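You operate a simulated robot arm through the tools that you are given. There is no shell and no other tool.

The job below is to be done with a simulated robot arm. You get a single attempt, and the scene is never put back.

Task
Warm the green ring on the white warmer at 40 degrees.
Fine: lay it on the plate and leave it there; when the green lamp lights, switch off and turn the dial back to 20.

It is judged by the outcome, as a careful person would: the job done as asked, and still so three seconds after it is handed in. It fails if anything else is knocked over, pushed out of place, dropped, spilled or broken.

Robot
A 6-joint arm with a two-finger gripper, fixed in place. Base frame: the origin is on the floor under the middle of its stand, x ahead of it, y to its left, z up; the work surface is at about z = 800. Readings come in mm, rad, newtons and seconds.
It reaches about 1298 mm from its shoulder. Its first joint turns from -2.601 to 2.601 rad. Payload 1.57 kg.
The tool frame sits at the grasp point between the pads (the TCP): z along the fingers, y along the line on which they close. The tips reach 21 mm beyond it. The gripper opens to 70 mm; its body begins 50 mm behind the TCP.
Orientation is told as [roll, pitch, yaw] about the base's x, y, z axes, in that order, counted from this pose: with the fingers straight down and closing along the base's y, the tool's x points along the base's -x, its y along +y and its z along -z.

Tools
- The arm moves only by the tool drive_tool. Its argument "plan" is one flat list of numbers, 7 for each row, row after row: the shift along the base's x, y, z in mm, then the turn, a rotation vector about the base's x, y, z in rad, then the finger opening in mm, from 0 to 70. In form: [tx, ty, tz, wx, wy, wz, jaw, tx, ty, tz, wx, wy, wz, jaw, ...]. A call has 1 to 20 rows; each row shifts and turns the commanded pose from where the row before left it. Rows are played at 5 a second. More than 50 mm and 0.15 rad between two rows, or a gripper value outside its range, and nothing of the call is played. Where a pose cannot be reached the arm comes as near as it can. A force on the tool above 40 N (or 10 N above the force at the start of the call, whichever is more), or a blocked arm, ends the call early, and 0.2 s more pass. The fingers move at their own pace (about 103.7 mm/s each) and stop on an object; they squeeze with about 30 N. The grip force told is the motor's: it shows also when the fingers shut on nothing. Time passes only in rows, and 0.2 s behind the last, so rows that do not move let the fingers close. It gives the time, the measured TCP pose, the force on the tool (base axes), the opening and the grip force at its end, in the units of the frame above (readings bear some noise), with the torque about the TCP (base axes, N m) and any sound that the robot's microphone picked up.
- Cameras (640 x 400 px; columns grow to the right, rows downward): "scene" is fixed at [49.9, -650.2, 1396]; the picture's right is [0.37, -0.93, 0.00], its down [-0.34, -0.13, -0.93] and it looks along [0.87, 0.34, -0.36] (base axes); focal length 214 px, centre (320, 200). "wrist" rides on the gripper at [79, 4, -81] in the tool frame; the picture's right is [-0.05, 1.00, 0.00], its down [-0.67, -0.03, -0.74] and it looks along [-0.74, -0.04, 0.67] (tool axes); focal length 256 px, centre (320, 200). There is no depth. A picture from a camera that has moved, and an enlarged one, comes with that camera's place and axes in the base frame and with its lens.
- grab_frame(camera): a new picture of that camera. No time passes.
- slide_trunk(by): slides the trunk up (or, below 0, down) by that many mm; the arm rides with it, the base frame stays. It gives what a move gives, with no picture.
- inspect(camera, box): a new picture of the part [left, top, right, bottom] of that camera's present view, enlarged. No time passes.
- hand_in(): hands the job in; it is judged then, once.

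Places have to be worked out from the pictures, the camera data and where the tool is seen. Open the gripper and draw the arm clear of the work before you hand the job in, unless the task says otherwise.

The tools are called after "Request:" as name(argument=value, ...) on one line, values as JSON. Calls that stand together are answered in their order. drive_tool: Moves the arm, as the interface text tells. Its arguments: {"type":"object","properties":{"plan":{"type":"array","items":{"type":"number"}}},"required":["plan"]} The other tools are called the same way: slide_trunk (by) moves the trunk up or down; grab_frame (camera) takes a picture; inspect (camera, box) takes an enlarged picture of a part of a camera's view; hand_in () hands the job in.

At the start:

```text
t: 0.0
eef_pos: [304.2, -529.8, 1182.7]
ee_rot: [0.0, 0.0, 0.0]
ft_force: [-0.3, 0.3, 0.0]
torque: [0.02, -0.02, 0.01]
grip_width: 69.8
grip_force: 0.0
trunk travel left (down, up): [-863.0, 107.0]
```

scene: 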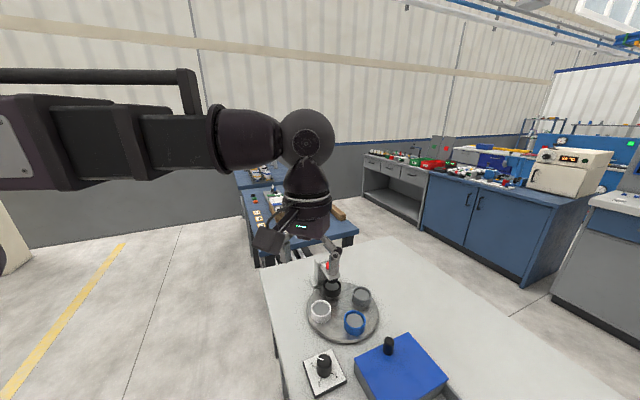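
wrist: 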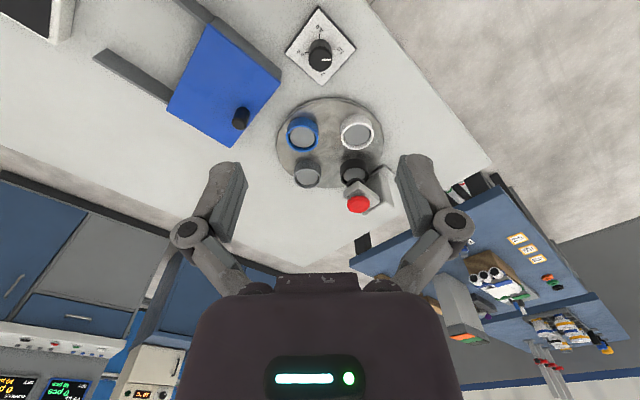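

The pictures show a table with a round tray carrying four cups/knobs (blue, white, grey, black), a red button, a dial plate and a blue box. I'll enlarge both views to find the warmer, the green ring and the dial.

Request:
inspect(camera="scene", box=[250, 230, 470, 400])

Request:
inspect(camera="wrist", box=[160, 0, 480, 220])

Request:
inspect(camera="wrist", box=[0, 0, 240, 150])

```text
2.35 times, centred on (360, 315) of scene
camera zoom: at [49.9, -650.2, 1396.0], right [0.37, -0.93, 0.0], down [-0.34, -0.13, -0.93], along [0.87, 0.34, -0.36], focal length 505 px, centre (226, -71)
```

zoom: 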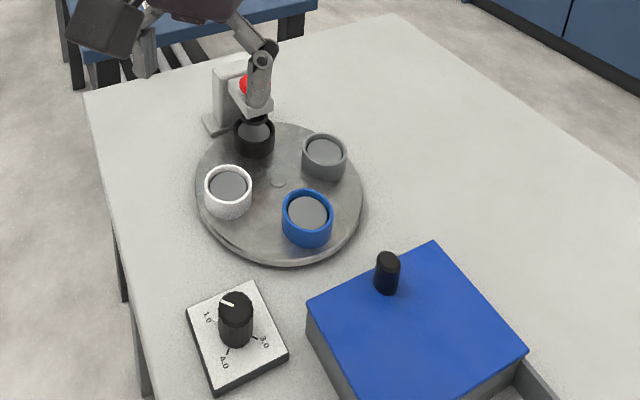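

```text
1.82 times, centred on (320, 110) of wrist
camera zoom: at [224.0, -527.6, 1262.0], right [0.05, 1.0, 0.0], down [0.67, -0.03, 0.74], along [0.74, -0.04, -0.67], focal length 465 px, centre (320, 364)
```

zoom: 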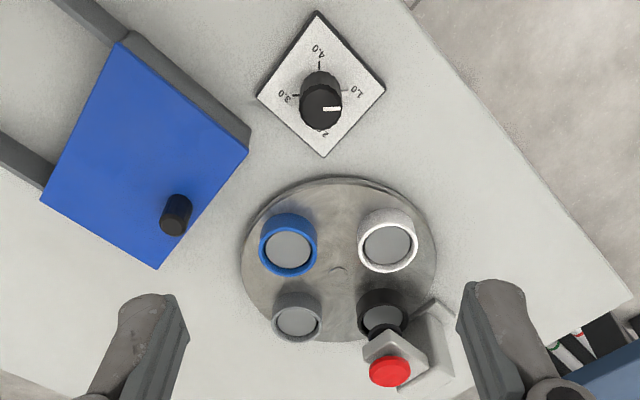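

```text
2.67 times, centred on (120, 75) of wrist
camera zoom: at [224.0, -527.6, 1262.0], right [0.05, 1.0, 0.0], down [0.67, -0.03, 0.74], along [0.74, -0.04, -0.67], focal length 683 px, centre (853, 533)
```

zoom: 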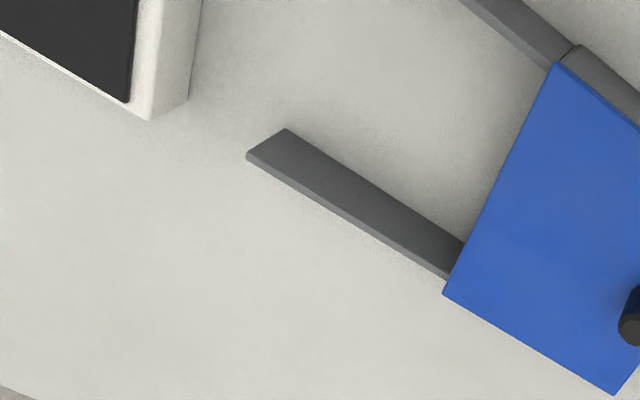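

The wrist view shows a dark-topped white box (likely the warmer) at its upper left, around x≈300, y≈-910. No green ring is visible yet (it may be under the blue sliding lid), so I move the arm sideways at height to look at the warmer.

Request:
drive_tool(plan=[-20, -45, 5, 0, 0, 0, 70, -20, -45, 5, 0, 0, 0, 70, -20, -45, 5, 0, 0, 0, 70, -20, -45, 5, 0, 0, 0, 70, -20, -45, 5, 0, 0, 0, 70, 0, -45, 0, 0, 0, 0, 70])

Request:
grab_frame(camera="wrist")

Request:
grab_frame(camera="scene")

```text
t: 1.4
eef_pos: [201.1, -802.8, 1181.9]
ee_rot: [-0.001, -0.001, 0.0]
ft_force: [-0.1, 0.6, 0.3]
torque: [0.03, -0.02, 0.01]
grip_width: 70.0
grip_force: 0.2
out of reach, approached as far as the arm can: row 1, 2, 3, 4, 5
trunk travel left (down, up): [-863.0, 107.0]
```

```text
taken
camera wrist: at [121.0, -800.9, 1261.4], right [0.05, 1.0, 0.0], down [0.67, -0.04, 0.74], along [0.74, -0.04, -0.67], focal length 256 px, centre (320, 200)
```

wrist: 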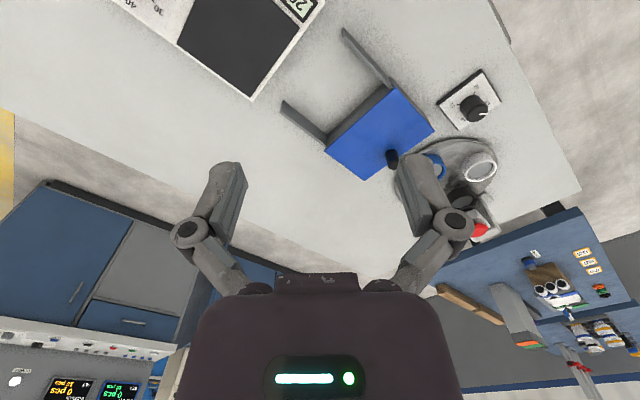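

```text
taken
```

scene: 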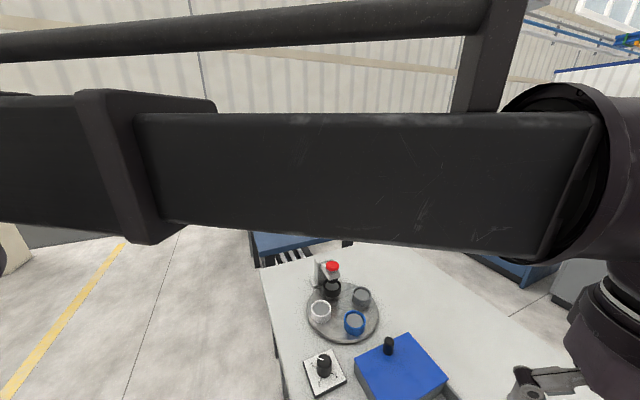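

The warmer's dark plate and a display/dial edge are visible at the top of the wrist view, around (245,-910). I tilt the wrist to look more steeply down and back to see the warmer's panel.

Request:
drive_tool(plan=[-20, -10, 0, 0, 0.14, 0, 70, -20, -10, 0, 0, 0.14, 0, 70, -20, -10, 0, 0, 0.14, 0, 70, -20, -10, 0, 0, 0.14, 0, 70])

Request:
grab_frame(camera="wrist")

```text
t: 2.4
eef_pos: [122.5, -839.5, 1210.1]
ee_rot: [0.002, 0.56, -0.001]
ft_force: [0.0, 0.5, 1.1]
torque: [-0.02, -0.04, 0.02]
grip_width: 69.8
grip_force: 0.2
out of reach, approached as far as the arm can: row 2, 3, 4
trunk travel left (down, up): [-863.0, 107.0]
```

```text
taken
camera wrist: at [98.0, -836.8, 1320.2], right [0.04, 1.0, -0.03], down [0.96, -0.03, 0.28], along [0.28, -0.04, -0.96], focal length 256 px, centre (320, 200)
```

wrist: 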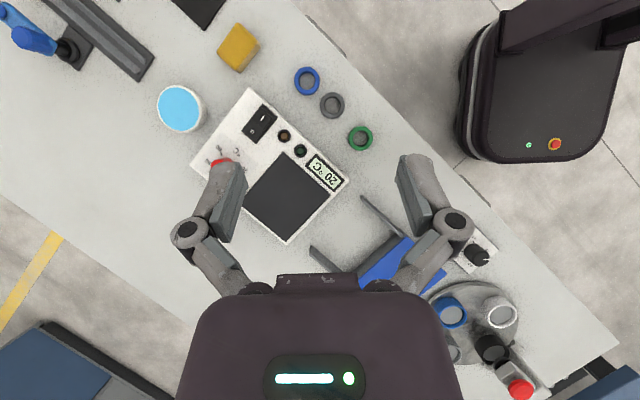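

Now the wrist view shows the warmer with display, rocker, lamps and dial, and three rings (blue, grey, green) beside it. I enlarge this region.

Request:
inspect(camera="wrist", box=[180, 60, 400, 250])

Request:
inspect(camera="wrist", box=[180, 80, 290, 180])

Request:
inspect(camera="wrist", box=[280, 50, 390, 160])

```text
2.11 times, centred on (290, 155) of wrist
camera zoom: at [98.0, -836.8, 1320.2], right [0.04, 1.0, -0.03], down [0.96, -0.03, 0.28], along [0.28, -0.04, -0.96], focal length 539 px, centre (383, 295)
```

zoom: 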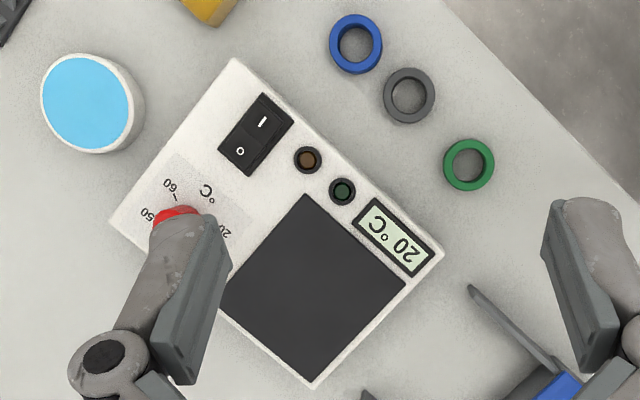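

```text
4.00 times, centred on (235, 130) of wrist
camera zoom: at [98.0, -836.8, 1320.2], right [0.04, 1.0, -0.03], down [0.96, -0.03, 0.28], along [0.28, -0.04, -0.96], focal length 1024 px, centre (660, 480)
```

zoom: 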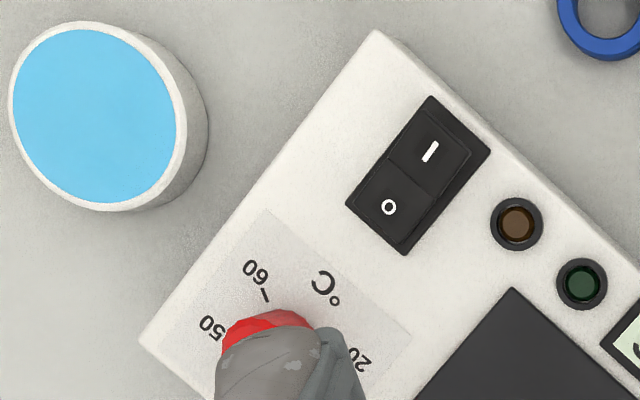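

```text
3.64 times, centred on (335, 105) of wrist
camera zoom: at [98.0, -836.8, 1320.2], right [0.04, 1.0, -0.03], down [0.96, -0.03, 0.28], along [0.28, -0.04, -0.96], focal length 931 px, centre (266, 546)
```

zoom: 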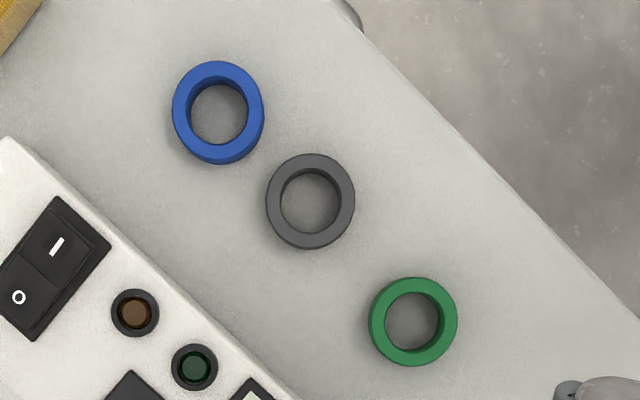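

The green ring lies near (125,-774), with grey and blue rings next to it; the warmer reads 20 °C with the dial hidden by a finger. I shift the tool back in x and to the right to see the dial and triangulate heights.

Request:
drive_tool(plan=[-40, -20, 0, 0, 0, 0, 70, -40, -20, 0, 0, 0, 0, 70, -40, -20, 0, 0, 0, 0, 70])

Request:
grab_frame(camera="wrist")

Request:
inspect(camera="wrist", box=[180, 100, 420, 260])

```text
t: 3.2
eef_pos: [2.7, -901.1, 1210.1]
ee_rot: [0.0, 0.561, 0.002]
ft_force: [0.1, 0.2, 0.2]
torque: [-0.02, -0.04, 0.0]
grip_width: 70.2
grip_force: 0.1
trunk travel left (down, up): [-863.0, 107.0]
```

```text
taken
camera wrist: at [-23.2, -897.9, 1319.8], right [0.04, 1.0, -0.03], down [0.96, -0.04, 0.28], along [0.28, -0.04, -0.96], focal length 256 px, centre (320, 200)
```

wrist: 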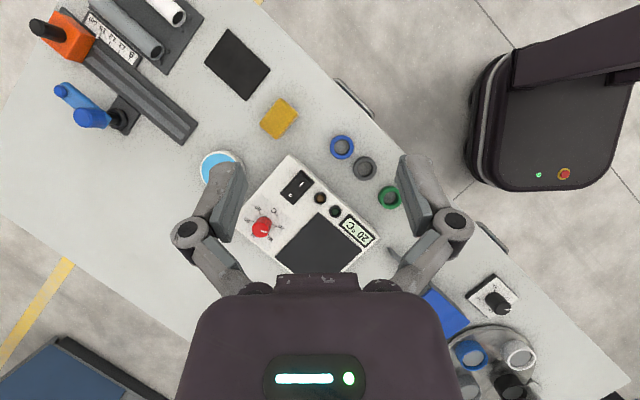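

```text
2.50 times, centred on (300, 180) of wrist
camera zoom: at [-23.2, -897.9, 1319.8], right [0.04, 1.0, -0.03], down [0.96, -0.04, 0.28], along [0.28, -0.04, -0.96], focal length 640 px, centre (370, 250)
```

zoom: 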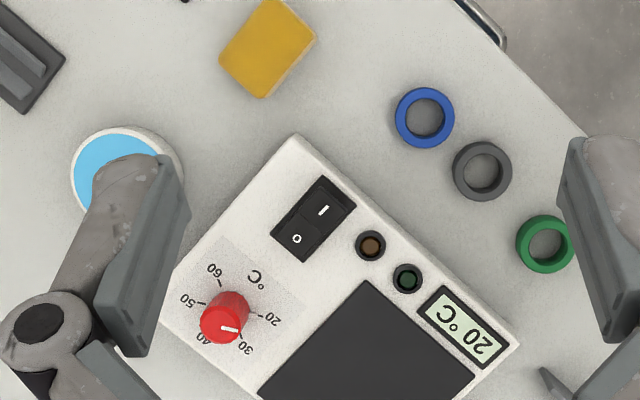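

The dial is visible now: a red knob with a white pointer near the 20–30 marks. I enlarge it further, and the switch and lamps as well.

Request:
inspect(camera="wrist", box=[235, 190, 305, 250])

Request:
inspect(camera="wrist", box=[270, 150, 390, 270])

```text
6.67 times, centred on (270, 220) of wrist
camera zoom: at [-23.2, -897.9, 1319.8], right [0.04, 1.0, -0.03], down [0.96, -0.04, 0.28], along [0.28, -0.04, -0.96], focal length 1707 px, centre (653, 67)
```

zoom: 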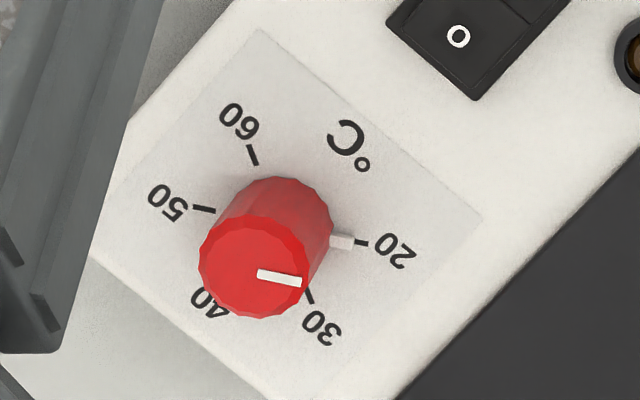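

```text
3.33 times, centred on (330, 210) of wrist
camera zoom: at [-23.2, -897.9, 1319.8], right [0.04, 1.0, -0.03], down [0.96, -0.04, 0.28], along [0.28, -0.04, -0.96], focal length 853 px, centre (287, 167)
```

zoom: 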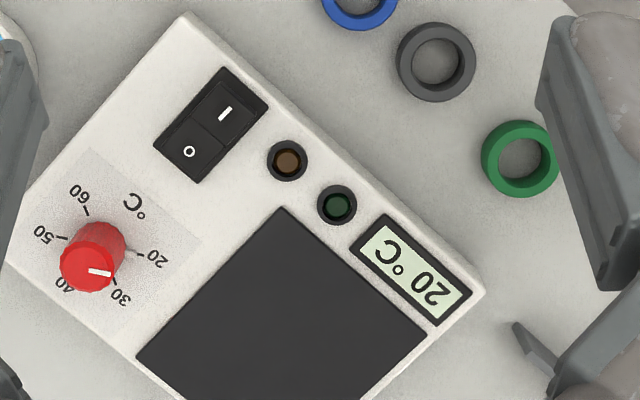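

From two views I triangulate: warmer top z≈838, plate centre ≈(231,-925), knob ≈(162,-1032) up to z≈872 and currently at 20, rocker I ≈(80,-951) / O ≈(102,-973), green ring ≈(124,-774) on the table. I level the tool, yaw it 45° so the fingers close clear of the grey ring, and go above the green ring.

Request:
drive_tool(plan=[10, 10, -20, 0, -0.14, 0, 70, 10, 10, -20, 0, -0.14, 0, 70, 10, 10, -20, 0, -0.14, 0, 70, 10, 10, -20, 0, -0.141, 0, 70, 13, 15, -22, 0, 0, 0.131, 70, 13, 15, -22, 0, 0, 0.131, 70, 13, 15, -22, 0, 0, 0.131, 70, 13, 15, -22, 0, 0, 0.131, 70, 13, 15, -22, 0, 0, 0.131, 70, 16, 12, -20, 0, 0, 0.13, 70, 0, 0, 0, 0, 0, 0, 70])

Request:
grab_frame(camera="wrist")

Request:
grab_frame(camera="scene")

```text
t: 5.6
eef_pos: [126.1, -775.7, 1181.5]
ee_rot: [0.0, -0.002, 0.786]
ft_force: [0.2, 0.7, 0.3]
torque: [-0.01, 0.01, -0.01]
grip_width: 70.3
grip_force: 0.0
out of reach, approached as far as the arm can: row 1, 2, 3, 4, 5, 6, 7, 8, 9, 10
trunk travel left (down, up): [-863.0, 107.0]
```

```text
taken
camera wrist: at [66.8, -829.7, 1261.8], right [-0.67, 0.74, 0.0], down [0.49, 0.45, 0.75], along [0.55, 0.5, -0.67], focal length 256 px, centre (320, 200)
```

wrist: 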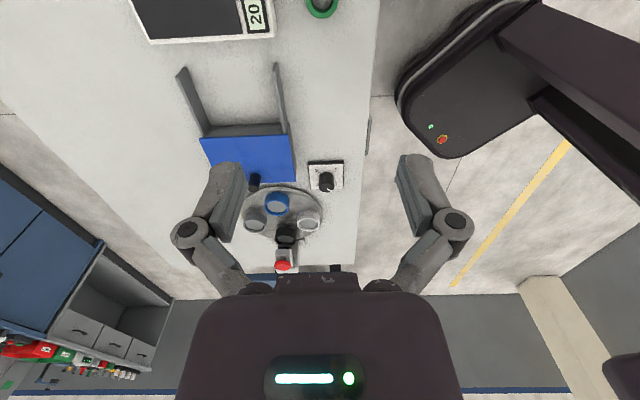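

```text
taken
```

scene: 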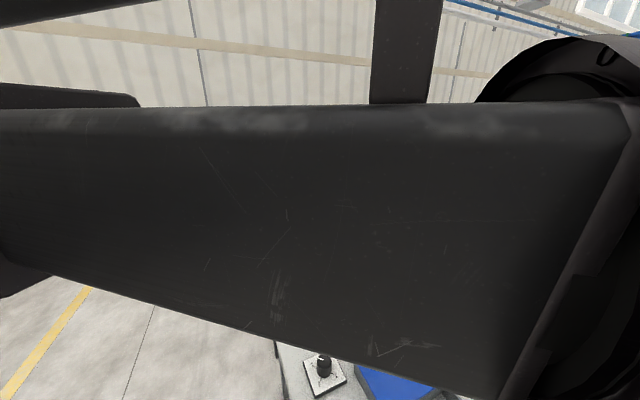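

The tool stayed at z≈1181.5 though I commanded down: the arm moves in a horizontal plane and the trunk provides height. I test the trunk with a moderate slide down.

Request:
slide_trunk(by=-100)

Request:
drive_tool(plan=[0, 0, 0, 0, 0, 0, 70])

Request:
grab_frame(camera="wrist")

```text
t: 6.9
eef_pos: [127.3, -773.9, 1082.1]
ee_rot: [0.0, -0.002, 0.785]
ft_force: [0.2, 0.8, -0.2]
torque: [0.0, 0.02, -0.03]
grip_width: 70.1
grip_force: 0.0
trunk travel left (down, up): [-763.0, 207.0]
```

```text
t: 7.3
eef_pos: [126.6, -774.3, 1081.7]
ee_rot: [-0.002, -0.002, 0.787]
ft_force: [-0.1, 0.2, -0.1]
torque: [-0.02, 0.0, 0.0]
grip_width: 69.8
grip_force: 0.0
trunk travel left (down, up): [-763.0, 207.0]
```

```text
taken
camera wrist: at [66.7, -829.4, 1161.9], right [-0.67, 0.74, 0.0], down [0.5, 0.45, 0.75], along [0.55, 0.5, -0.67], focal length 256 px, centre (320, 200)
```

wrist: 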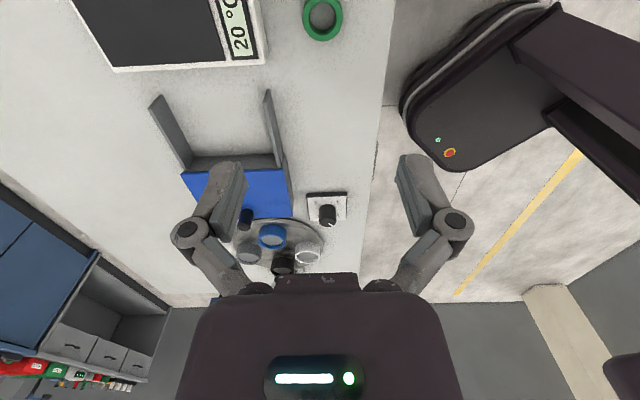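

The trunk lowers the tool cleanly, and the ring shows ahead at about (122,-775), under the TCP. I lower another 130 mm and look again.

Request:
slide_trunk(by=-130)

Request:
grab_frame(camera="wrist")

Request:
grab_frame(camera="scene")

```text
t: 8.9
eef_pos: [126.1, -774.0, 950.9]
ee_rot: [-0.001, -0.002, 0.785]
ft_force: [0.1, 0.3, 0.6]
torque: [0.01, -0.01, 0.01]
grip_width: 69.7
grip_force: 0.0
trunk travel left (down, up): [-633.0, 337.0]
```

```text
taken
camera wrist: at [66.7, -829.4, 1032.0], right [-0.67, 0.74, 0.0], down [0.5, 0.45, 0.75], along [0.55, 0.5, -0.67], focal length 256 px, centre (320, 200)
```

wrist: 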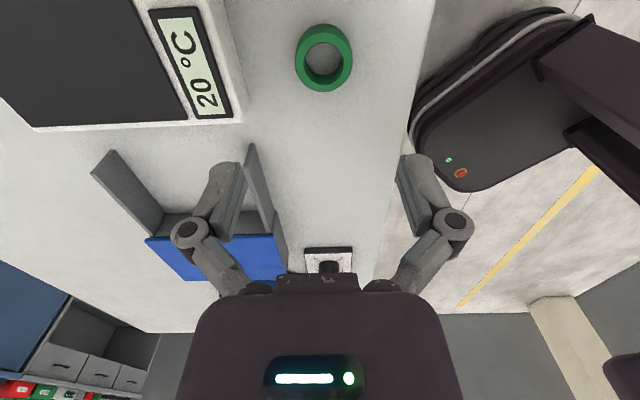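

```text
taken
```

scene: 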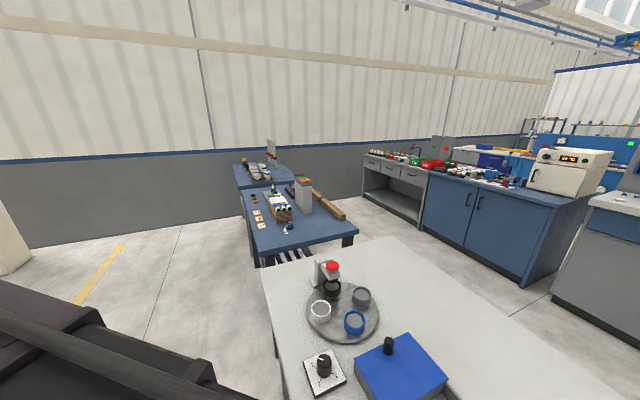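

The ring is well in view between the fingers' plane. I enlarge it to pin its centre and height.

Request:
inspect(camera="wrist", box=[270, 10, 380, 110])

```text
4.00 times, centred on (325, 60) of wrist
camera zoom: at [66.7, -829.4, 1032.0], right [-0.67, 0.74, 0.0], down [0.5, 0.45, 0.75], along [0.55, 0.5, -0.67], focal length 1024 px, centre (300, 760)
```

zoom: 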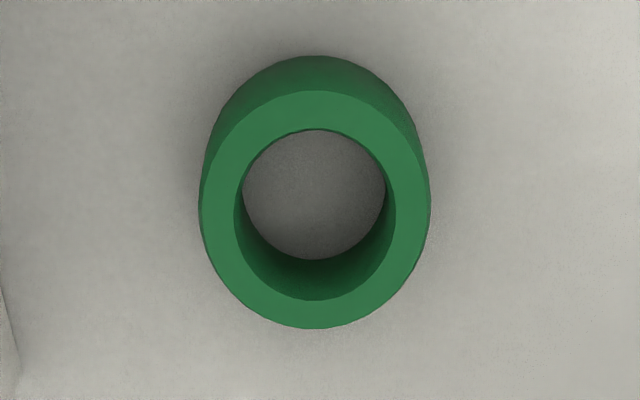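

The ring measures about 45 mm across and 21 mm tall, centred at ≈(120.6,-776.8); the TCP is ~4.7 mm off in x. I correct that, narrow the opening to 60 mm, then lower most of the way.

Request:
drive_tool(plan=[-4.7, -0.3, 0, 0, 0, 0, 60, 0, 0, 0, 0, 0, 0, 60])

Request:
slide_trunk(by=-85)

Request:
grab_frame(camera="wrist")

```text
t: 9.5
eef_pos: [121.3, -776.7, 951.4]
ee_rot: [-0.001, -0.001, 0.785]
ft_force: [-0.3, -0.8, -0.3]
torque: [-0.01, -0.01, 0.0]
grip_width: 60.0
grip_force: 0.1
trunk travel left (down, up): [-633.0, 337.0]
```

```text
t: 10.7
eef_pos: [121.7, -775.3, 866.9]
ee_rot: [0.001, -0.001, 0.786]
ft_force: [-0.4, 0.1, 0.4]
torque: [0.03, 0.0, 0.02]
grip_width: 60.0
grip_force: 0.0
trunk travel left (down, up): [-548.0, 422.0]
```

```text
taken
camera wrist: at [61.9, -829.6, 947.0], right [-0.67, 0.74, 0.0], down [0.5, 0.45, 0.75], along [0.55, 0.5, -0.67], focal length 256 px, centre (320, 200)
```

wrist: 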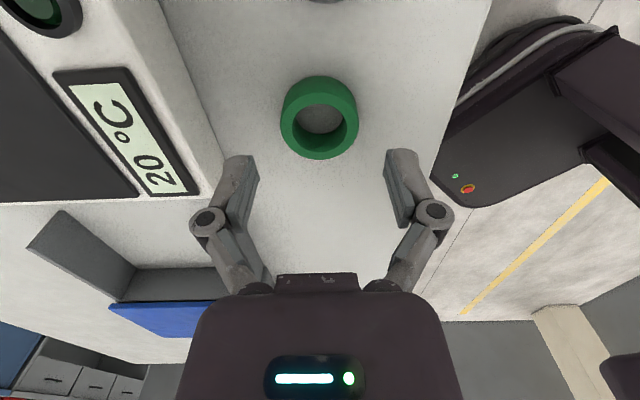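

The ring appears centred laterally between the fingers. I enlarge once more to check the fore-aft alignment before the last descent.

Request:
inspect(camera="wrist", box=[240, 60, 400, 180])

```text
3.33 times, centred on (320, 120) of wrist
camera zoom: at [61.9, -829.6, 947.0], right [-0.67, 0.74, 0.0], down [0.5, 0.45, 0.75], along [0.55, 0.5, -0.67], focal length 853 px, centre (320, 467)
```

zoom: 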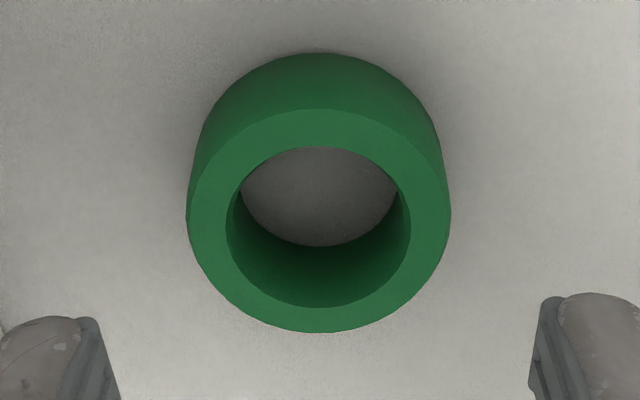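

Alignment is within ~2 mm. I lower 42 mm so the tips sit about 4 mm above the table, then close on the ring.

Request:
slide_trunk(by=-42)

Request:
drive_tool(plan=[0, 0, 0, 0, 0, 0, 52, 0, 0, 0, 0, 0, 0, 46, 0, 0, 0, 0, 0, 0, 36, 0, 0, 0, 0, 0, 0, 36, 0, 0, 0, 0, 0, 0, 36])

Request:
grab_frame(camera="wrist")

```text
t: 11.6
eef_pos: [121.2, -774.1, 824.8]
ee_rot: [0.0, -0.001, 0.785]
ft_force: [-0.6, 0.2, 0.4]
torque: [0.01, 0.02, 0.02]
grip_width: 59.9
grip_force: 0.1
trunk travel left (down, up): [-506.0, 464.0]
```

```text
t: 12.8
eef_pos: [120.8, -775.3, 824.5]
ee_rot: [-0.001, 0.0, 0.786]
ft_force: [1.3, -2.7, 8.2]
torque: [-0.09, -0.09, 0.03]
grip_width: 44.5
grip_force: 30.2
trunk travel left (down, up): [-506.0, 464.0]
```

```text
taken
camera wrist: at [62.0, -829.6, 905.2], right [-0.67, 0.74, 0.0], down [0.49, 0.45, 0.75], along [0.55, 0.5, -0.67], focal length 256 px, centre (320, 200)
```

wrist: 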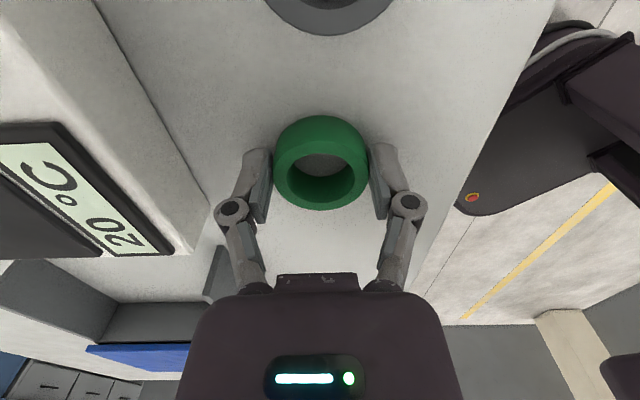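

The ring is held (44.5 mm, 30 N). I lift it 80 mm and carry it over to the plate centre estimate (231,-925).

Request:
slide_trunk(by=80)

Request:
drive_tool(plan=[11, -15, 0, 0, 0, 0, 36, 11, -15, 0, 0, 0, 0, 36, 11, -15, 0, 0, 0, 0, 36, 11, -15, 0, 0, 0, 0, 36, 11, -15, 0, 0, 0, 0, 36, 11, -15, 0, 0, 0, 0, 36, 11, -15, 0, 0, 0, 0, 36, 11, -15, 0, 0, 0, 0, 36, 11, -15, 0, 0, 0, 0, 36, 11, -15, 0, 0, 0, 0, 36, 0, 0, 0, 0, 0, 0, 36])

Request:
grab_frame(camera="wrist")

```text
t: 13.9
eef_pos: [122.2, -774.6, 905.6]
ee_rot: [0.0, -0.001, 0.784]
ft_force: [-0.7, -0.3, -0.8]
torque: [0.02, 0.02, -0.03]
grip_width: 44.3
grip_force: 30.3
trunk travel left (down, up): [-586.0, 384.0]
```

```text
t: 16.3
eef_pos: [233.2, -926.2, 904.8]
ee_rot: [-0.002, -0.001, 0.785]
ft_force: [-0.7, 0.2, -0.4]
torque: [0.02, 0.0, -0.02]
grip_width: 44.2
grip_force: 30.4
trunk travel left (down, up): [-586.0, 384.0]
```

```text
taken
camera wrist: at [172.9, -980.6, 984.9], right [-0.67, 0.74, 0.0], down [0.5, 0.45, 0.75], along [0.55, 0.5, -0.67], focal length 256 px, centre (320, 200)
```

wrist: 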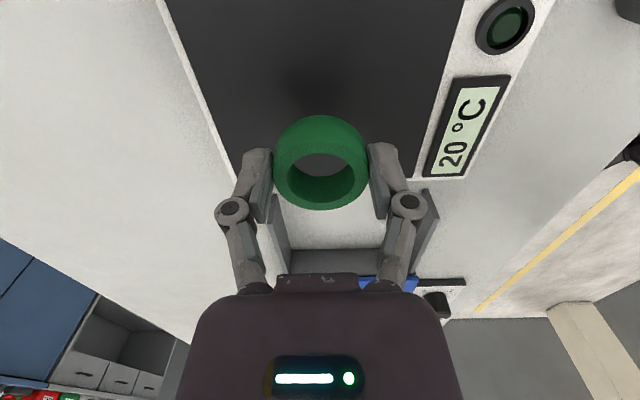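

The ring is centred over the dark plate (edges are ~69 mm to each side and ~58 mm ahead). Its bottom is near z≈880, so I lower 38 mm, then feel down in small steps.

Request:
slide_trunk(by=-38)

Request:
grab_frame(camera="wrist")

```text
t: 17.2
eef_pos: [232.9, -925.1, 866.1]
ee_rot: [0.0, -0.003, 0.784]
ft_force: [0.1, 0.5, 0.2]
torque: [-0.01, 0.0, 0.0]
grip_width: 44.0
grip_force: 30.2
trunk travel left (down, up): [-548.0, 422.0]
```

```text
taken
camera wrist: at [172.7, -980.5, 946.9], right [-0.67, 0.74, 0.0], down [0.5, 0.45, 0.75], along [0.55, 0.5, -0.67], focal length 256 px, centre (320, 200)
```

wrist: 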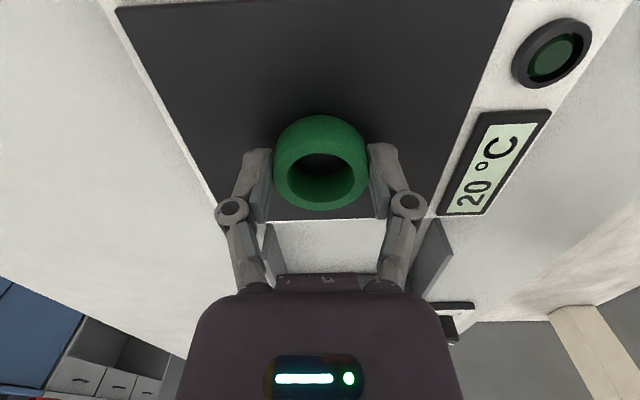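

No contact force yet and the ring is hovering just above the plate. I lower 2 mm at a time until the force shows contact.

Request:
slide_trunk(by=-2)

Request:
slide_trunk(by=-1)

```text
t: 17.7
eef_pos: [232.4, -925.7, 865.4]
ee_rot: [-0.002, 0.001, 0.785]
ft_force: [0.5, -3.1, 4.1]
torque: [-0.07, -0.08, 0.02]
grip_width: 44.2
grip_force: 30.0
trunk travel left (down, up): [-546.0, 424.0]
```

```text
t: 18.2
eef_pos: [233.0, -925.4, 865.8]
ee_rot: [-0.003, 0.0, 0.784]
ft_force: [1.2, -6.6, 18.1]
torque: [-0.06, -0.07, 0.08]
grip_width: 44.1
grip_force: 29.8
trunk travel left (down, up): [-545.0, 425.0]
```

Contact is confirmed (z force rising to 18 N). I back off 1 mm to relieve the load and open the fingers.

Request:
slide_trunk(by=1)

Request:
drive_tool(plan=[0, 0, 0, 0, 0, 0, 48, 0, 0, 0, 0, 0, 0, 54, 0, 0, 0, 0, 0, 0, 60, 0, 0, 0, 0, 0, 0, 62])

Request:
grab_frame(camera="wrist")

```text
t: 18.7
eef_pos: [232.1, -926.1, 864.8]
ee_rot: [-0.001, 0.0, 0.785]
ft_force: [2.2, -5.8, 9.8]
torque: [-0.24, -0.07, 0.05]
grip_width: 43.7
grip_force: 30.3
trunk travel left (down, up): [-546.0, 424.0]
```

```text
t: 19.7
eef_pos: [232.0, -927.2, 864.5]
ee_rot: [-0.001, -0.002, 0.783]
ft_force: [0.4, 0.5, 0.1]
torque: [0.01, -0.03, -0.01]
grip_width: 61.9
grip_force: 0.0
trunk travel left (down, up): [-546.0, 424.0]
```

```text
taken
camera wrist: at [172.7, -980.6, 944.9], right [-0.67, 0.74, 0.0], down [0.5, 0.45, 0.75], along [0.55, 0.5, -0.67], focal length 256 px, centre (320, 200)
```

wrist: 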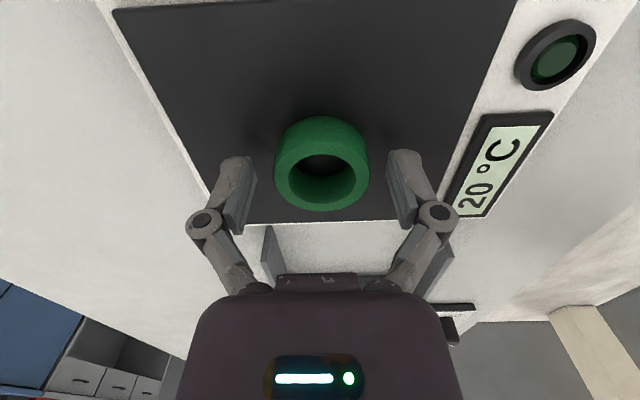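

The ring rests on the plate near its centre and the fingers are free. I raise 100 mm and move above the dial, yawing to 75° so the fingers will avoid the pointer nub and have room for the 120° clockwise turn.

Request:
slide_trunk(by=100)

Request:
drive_tool(plan=[-17.7, -26.4, 0, 0, 0, 0.131, 70, -17.7, -26.4, 0, 0, 0, 0.131, 70, -17.7, -26.4, 0, 0, 0, 0.131, 70, -17.6, -26.3, 0, 0, 0, 0.131, 70, 0, 0, 0, 0, 0, 0, 70])

Request:
grab_frame(camera="wrist")

```text
t: 21.0
eef_pos: [232.9, -924.8, 964.3]
ee_rot: [0.0, -0.001, 0.784]
ft_force: [-0.6, -0.6, 0.0]
torque: [0.02, 0.0, -0.01]
grip_width: 62.1
grip_force: 0.0
trunk travel left (down, up): [-646.0, 324.0]
```

```text
t: 22.2
eef_pos: [161.4, -1031.7, 963.3]
ee_rot: [-0.003, -0.003, 1.313]
ft_force: [-0.3, -0.6, 0.4]
torque: [0.02, 0.03, 0.02]
grip_width: 70.0
grip_force: 0.0
trunk travel left (down, up): [-646.0, 324.0]
```

```text
taken
camera wrist: at [135.9, -1108.1, 1045.0], right [-0.95, 0.31, 0.0], down [0.2, 0.63, 0.75], along [0.23, 0.71, -0.67], focal length 256 px, centre (320, 200)
```

wrist: 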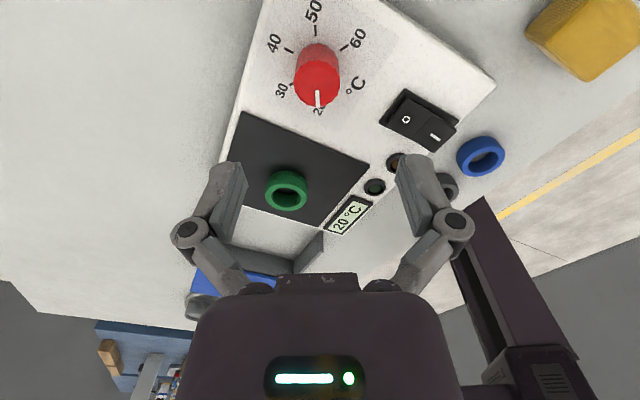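

The knob is in front of the camera, still at 20, and the ring sits on the plate. I enlarge the knob to measure its centre.

Request:
inspect(camera="wrist", box=[260, 10, 380, 120])

Request:
inspect(camera="wrist", box=[360, 70, 480, 170])

```text
3.64 times, centred on (320, 65) of wrist
camera zoom: at [135.9, -1108.1, 1045.0], right [-0.95, 0.31, 0.0], down [0.2, 0.63, 0.75], along [0.23, 0.71, -0.67], focal length 931 px, centre (320, 691)
```

zoom: 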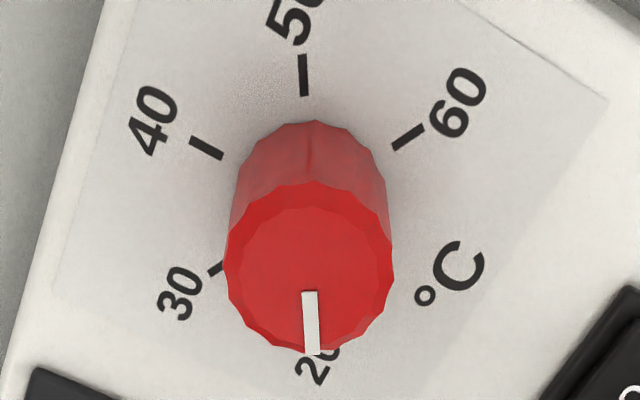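

```text
4.00 times, centred on (420, 120) of wrist
camera zoom: at [135.9, -1108.1, 1045.0], right [-0.95, 0.31, 0.0], down [0.2, 0.63, 0.75], along [0.23, 0.71, -0.67], focal length 1024 px, centre (-80, 520)
```

zoom: 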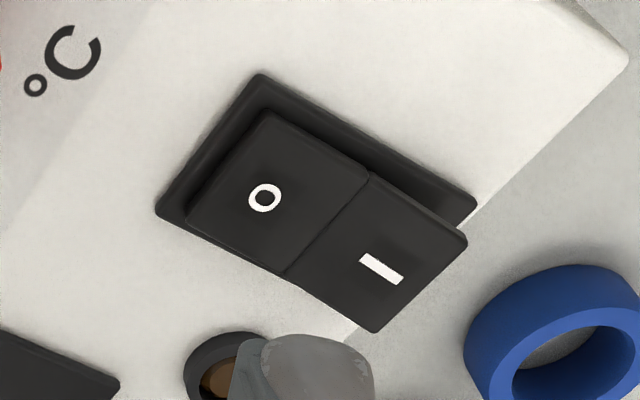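

The rocker is in the O position (I side raised), and the knob centre works out to ≈(160.9,-1036.4), i.e. (+0.95,-3.6) from the TCP. I correct, lower 60 mm and check before closing.

Request:
drive_tool(plan=[0.95, -3.6, 0, 0, 0, 0, 60, 0, 0, 0, 0, 0, 0, 60])

Request:
slide_trunk(by=-60)

Request:
inspect(camera="wrist", box=[220, 60, 420, 220])

```text
t: 22.8
eef_pos: [162.2, -1034.0, 964.1]
ee_rot: [0.0, -0.003, 1.311]
ft_force: [-0.2, -1.2, -0.1]
torque: [0.0, -0.03, -0.03]
grip_width: 60.2
grip_force: 0.0
trunk travel left (down, up): [-646.0, 324.0]
```

```text
t: 23.8
eef_pos: [162.2, -1034.6, 905.0]
ee_rot: [0.001, -0.001, 1.31]
ft_force: [-0.3, -0.3, 0.0]
torque: [0.02, -0.01, -0.01]
grip_width: 60.0
grip_force: 0.0
trunk travel left (down, up): [-586.0, 384.0]
```

```text
2.50 times, centred on (320, 140) of wrist
camera zoom: at [137.1, -1111.6, 985.0], right [-0.95, 0.31, 0.0], down [0.21, 0.63, 0.75], along [0.23, 0.71, -0.67], focal length 640 px, centre (320, 350)
```

zoom: 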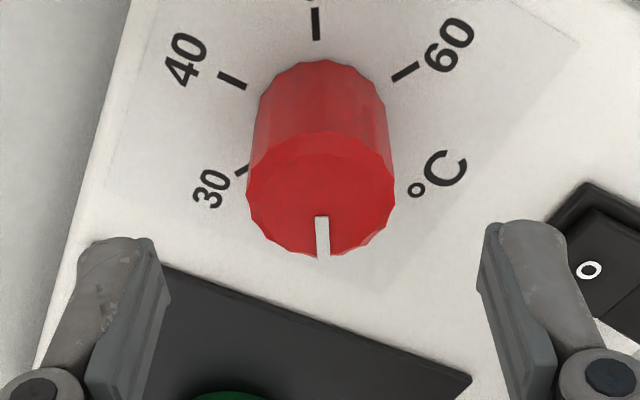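

The knob is centred between the fingers (lateral ≈0, fore-aft <1 mm). I lower 34 mm so the tips stay ~12 mm above the panel, and close on the knob.

Request:
slide_trunk(by=-34)

Request:
drive_tool(plan=[0, 0, 0, 0, 0, 0, 48, 0, 0, 0, 0, 0, 0, 38, 0, 0, 0, 0, 0, 0, 28, 0, 0, 0, 0, 0, 0, 24, 0, 0, 0, 0, 0, 0, 24])

Request:
grab_frame(camera="wrist")

```text
t: 24.6
eef_pos: [162.5, -1034.2, 870.8]
ee_rot: [-0.001, -0.004, 1.312]
ft_force: [-0.4, 0.0, 0.2]
torque: [-0.01, 0.02, 0.02]
grip_width: 60.0
grip_force: 0.0
trunk travel left (down, up): [-552.0, 418.0]
```

```text
t: 25.8
eef_pos: [162.5, -1034.7, 870.4]
ee_rot: [0.0, -0.002, 1.311]
ft_force: [-0.6, 0.8, -0.4]
torque: [0.04, 0.0, 0.01]
grip_width: 31.6
grip_force: 32.0
trunk travel left (down, up): [-552.0, 418.0]
```

```text
taken
camera wrist: at [137.0, -1111.7, 950.9], right [-0.95, 0.31, 0.0], down [0.21, 0.63, 0.75], along [0.23, 0.71, -0.67], focal length 256 px, centre (320, 200)
```

wrist: 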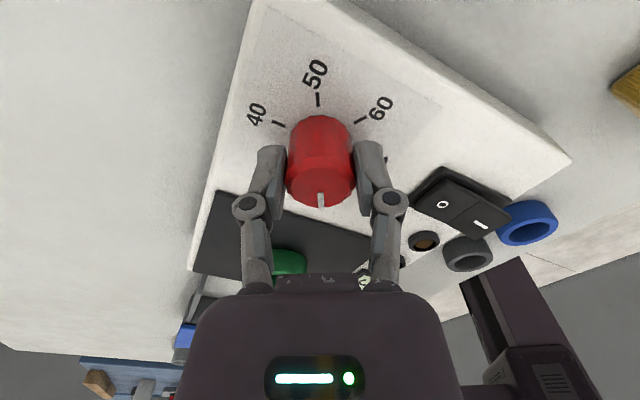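

The knob is held at 31.6 mm with almost no side load. I start turning clockwise (negative about z) with four small rows and watch the torque and warmer.

Request:
drive_tool(plan=[0, 0, 0, 0, 0, -0.131, 24, 0, 0, 0, 0, 0, -0.131, 24, 0, 0, 0, 0, 0, -0.131, 24, 0, 0, 0, 0, 0, -0.131, 24])

Request:
grab_frame(camera="wrist")

```text
t: 26.8
eef_pos: [160.9, -1032.7, 871.0]
ee_rot: [0.0, -0.003, 0.785]
ft_force: [-6.8, 3.9, -2.5]
torque: [-0.28, 0.06, 0.03]
grip_width: 31.7
grip_force: 31.8
trunk travel left (down, up): [-552.0, 418.0]
```

```text
taken
camera wrist: at [101.3, -1088.5, 950.9], right [-0.67, 0.75, 0.0], down [0.5, 0.44, 0.75], along [0.56, 0.5, -0.67], focal length 256 px, centre (320, 200)
```

wrist: 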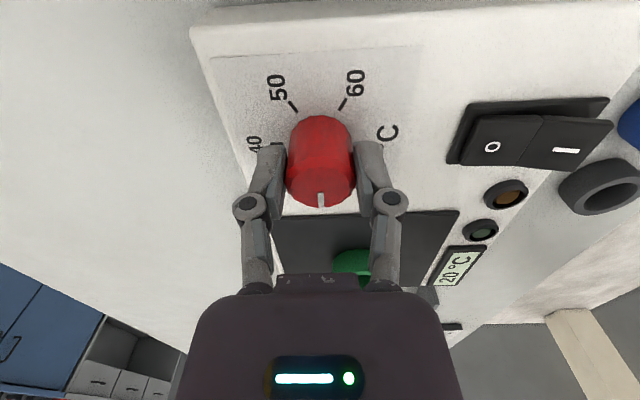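

The knob follows the gripper (about 30° done) with only ~8 N side force, and the warmer hasn't moved. I continue turning six more rows.

Request:
drive_tool(plan=[0, 0, 0, 0, 0, -0.131, 24, 0, 0, 0, 0, 0, -0.131, 24, 0, 0, 0, 0, 0, -0.131, 24, 0, 0, 0, 0, 0, -0.131, 24, 0, 0, 0, 0, 0, -0.131, 24, 0, 0, 0, 0, 0, -0.131, 24])

Request:
grab_frame(camera="wrist")

```text
t: 28.2
eef_pos: [161.4, -1032.8, 870.9]
ee_rot: [0.005, -0.002, -0.002]
ft_force: [-12.6, 30.8, -20.6]
torque: [0.29, 0.11, 0.03]
grip_width: 31.2
grip_force: 31.8
trunk travel left (down, up): [-552.0, 418.0]
```

```text
taken
camera wrist: at [81.4, -1029.9, 951.0], right [0.06, 1.0, 0.01], down [0.67, -0.04, 0.75], along [0.74, -0.04, -0.67], focal length 256 px, centre (320, 200)
```

wrist: 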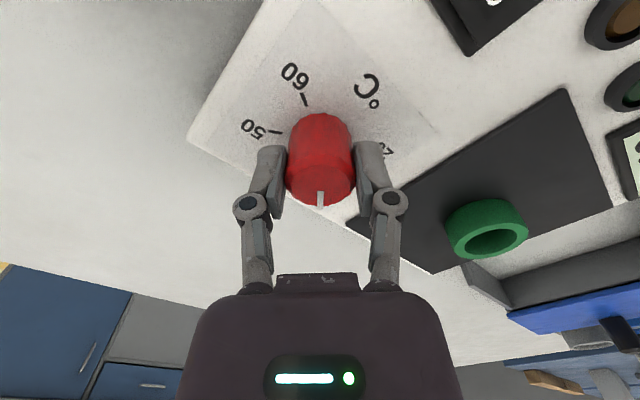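

The knob is about 75° round, but the force has grown to ~31 N in +y, so the knob axis lies slightly +y of my TCP. I nudge the tool +1.5 mm in y and -0.6 mm in x to relieve it.

Request:
drive_tool(plan=[-0.3, 0.8, 0, 0, 0, 0, 24, -0.3, 0.7, 0, 0, 0, 0, 24])

```text
t: 28.8
eef_pos: [161.3, -1032.6, 871.0]
ee_rot: [0.006, -0.002, -0.002]
ft_force: [-9.5, 24.6, -17.4]
torque: [0.36, 0.11, 0.03]
grip_width: 31.5
grip_force: 32.1
trunk travel left (down, up): [-552.0, 418.0]
```

The force fell only a little (6 N for 1.5 mm), so the arm is compliant and more offset remains. I nudge another 3 mm in +y and -1 mm in x.

Request:
drive_tool(plan=[-0.3, 1, 0, 0, 0, 0, 24, -0.3, 1, 0, 0, 0, 0, 24, -0.4, 1, 0, 0, 0, 0, 24, 0, 0, 0, 0, 0, 0, 24])

Request:
inspect(camera="wrist", box=[220, 60, 420, 220])

```text
t: 29.8
eef_pos: [160.7, -1033.0, 871.0]
ee_rot: [-0.003, 0.0, 0.0]
ft_force: [-1.8, -5.8, 4.0]
torque: [0.16, 0.63, -0.03]
grip_width: 31.4
grip_force: 31.9
trunk travel left (down, up): [-552.0, 418.0]
```

```text
2.50 times, centred on (320, 140) of wrist
camera zoom: at [81.4, -1029.1, 951.1], right [0.05, 1.0, 0.0], down [0.66, -0.03, 0.75], along [0.75, -0.04, -0.67], focal length 640 px, centre (320, 350)
```

zoom: 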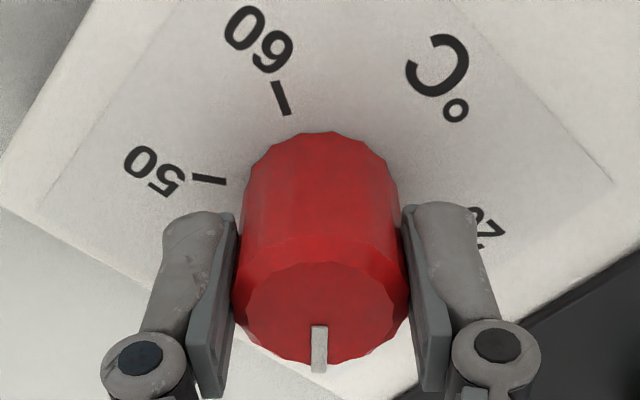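

The side load is now only ~6 N. I continue with three more rows of turn and check the force.

Request:
drive_tool(plan=[0, -0.3, 0, 0, 0, -0.131, 24, 0, -0.3, 0, 0, 0, -0.131, 24, 0, -0.3, 0, 0, 0, -0.131, 24])

```text
t: 30.6
eef_pos: [161.6, -1030.2, 871.4]
ee_rot: [-0.001, -0.002, -0.397]
ft_force: [1.5, -12.3, 9.1]
torque: [-0.39, 0.02, 0.02]
grip_width: 31.2
grip_force: 31.8
trunk travel left (down, up): [-552.0, 418.0]
```

The side load is -12 N in y, so I shift back about 1.5 mm in -y while turning the last three rows.

Request:
drive_tool(plan=[0, -0.7, 0, 0, 0, 0, 24, 0, -0.7, 0, 0, 0, 0, 24, 0, 0, 0, 0, 0, -0.131, 24, 0, 0, 0, 0, 0, -0.131, 24, 0, 0, 0, 0, 0, -0.131, 24, 0, 0, 0, 0, 0, 0, 24])

Request:
grab_frame(camera="wrist")

```text
t: 32.0
eef_pos: [162.4, -1032.5, 870.5]
ee_rot: [-0.001, -0.002, -0.786]
ft_force: [7.6, 2.4, 2.5]
torque: [-0.53, -0.87, -0.03]
grip_width: 31.4
grip_force: 31.9
trunk travel left (down, up): [-552.0, 418.0]
```

```text
taken
camera wrist: at [108.3, -973.6, 951.1], right [0.75, 0.67, 0.0], down [0.44, -0.5, 0.75], along [0.5, -0.56, -0.67], focal length 256 px, centre (320, 200)
```

wrist: 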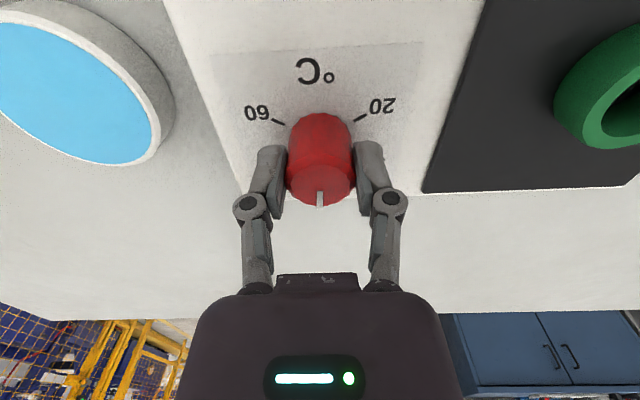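

The gripper reached yaw -0.786 (120° turned) with the pointer following. I release the knob, rise 90 mm and check the pointer against the 40 tick.

Request:
drive_tool(plan=[0, 0, 0, 0, 0, 0, 36, 0, 0, 0, 0, 0, 0, 46, 0, 0, 0, 0, 0, 0, 60, 0, 0, 0, 0, 0, 0, 60])

Request:
slide_trunk(by=90)

Request:
grab_frame(camera="wrist")

Request:
inspect(camera="wrist", box=[260, 10, 380, 120])

```text
t: 33.0
eef_pos: [160.6, -1033.0, 870.1]
ee_rot: [-0.001, -0.002, -0.787]
ft_force: [-0.4, 0.0, -0.3]
torque: [-0.01, 0.01, -0.01]
grip_width: 60.0
grip_force: 0.1
trunk travel left (down, up): [-552.0, 418.0]
```

```text
t: 34.3
eef_pos: [161.6, -1031.9, 960.5]
ee_rot: [-0.001, -0.001, -0.787]
ft_force: [-1.1, 1.1, -0.7]
torque: [0.01, 0.01, 0.0]
grip_width: 59.9
grip_force: 0.0
trunk travel left (down, up): [-642.0, 328.0]
```

```text
taken
camera wrist: at [107.0, -974.5, 1040.8], right [0.74, 0.67, 0.0], down [0.44, -0.5, 0.75], along [0.5, -0.56, -0.67], focal length 256 px, centre (320, 200)
```

wrist: 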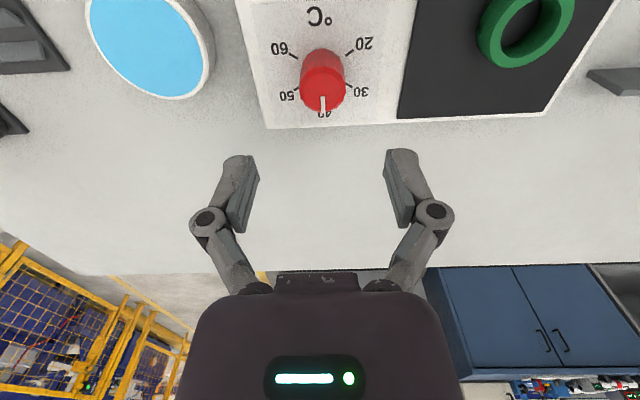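

```text
3.64 times, centred on (320, 65) of wrist
camera zoom: at [107.0, -974.5, 1040.8], right [0.74, 0.67, 0.0], down [0.44, -0.5, 0.75], along [0.5, -0.56, -0.67], focal length 931 px, centre (320, 691)
```

zoom: 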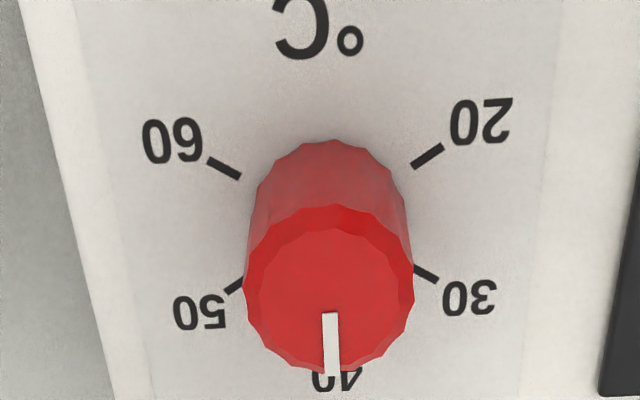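

The pointer now sits at the 40 tick (within ~1.5°). Next I move above the rocker's I side, keeping this yaw so the camera looks along the rocker, and close the fingers.

Request:
drive_tool(plan=[-16, 16, 0, 0, 0, 0, 40, -16, 16, 0, 0, 0, 0, 20, -16, 16, 0, 0, 0, 0, 0, -16, 16, 0, 0, 0, 0, 0, -16, 16, 0, 0, 0, 0, 0, 0, 0, 0, 0, 0, 0, 0])

Request:
grab_frame(camera="wrist")

Request:
inspect(camera="wrist", box=[260, 10, 380, 120])

```text
t: 35.7
eef_pos: [79.6, -951.7, 960.3]
ee_rot: [-0.001, -0.003, -0.786]
ft_force: [-0.2, -0.3, -0.9]
torque: [0.0, 0.02, -0.02]
grip_width: 0.0
grip_force: 28.3
trunk travel left (down, up): [-642.0, 328.0]
```

```text
taken
camera wrist: at [26.1, -894.1, 1040.9], right [0.75, 0.67, 0.0], down [0.44, -0.5, 0.75], along [0.5, -0.56, -0.67], focal length 256 px, centre (320, 200)
```

wrist: 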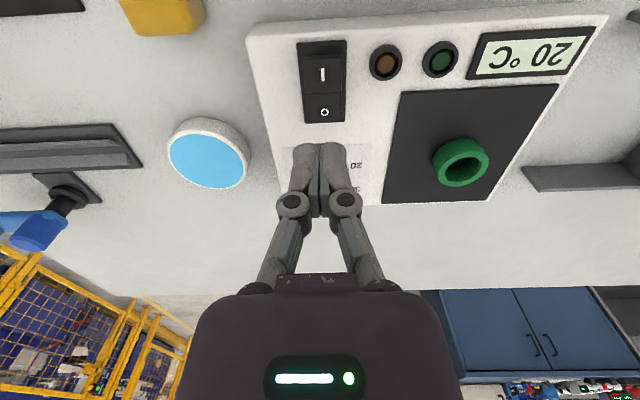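

```text
3.64 times, centred on (320, 65) of wrist
camera zoom: at [26.1, -894.1, 1040.9], right [0.75, 0.67, 0.0], down [0.44, -0.5, 0.75], along [0.5, -0.56, -0.67], focal length 931 px, centre (320, 691)
```

zoom: 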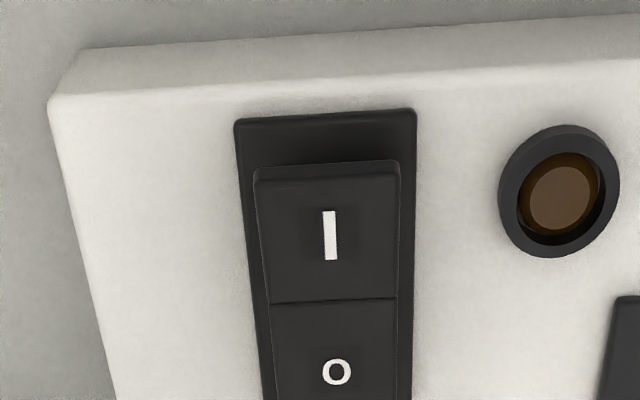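

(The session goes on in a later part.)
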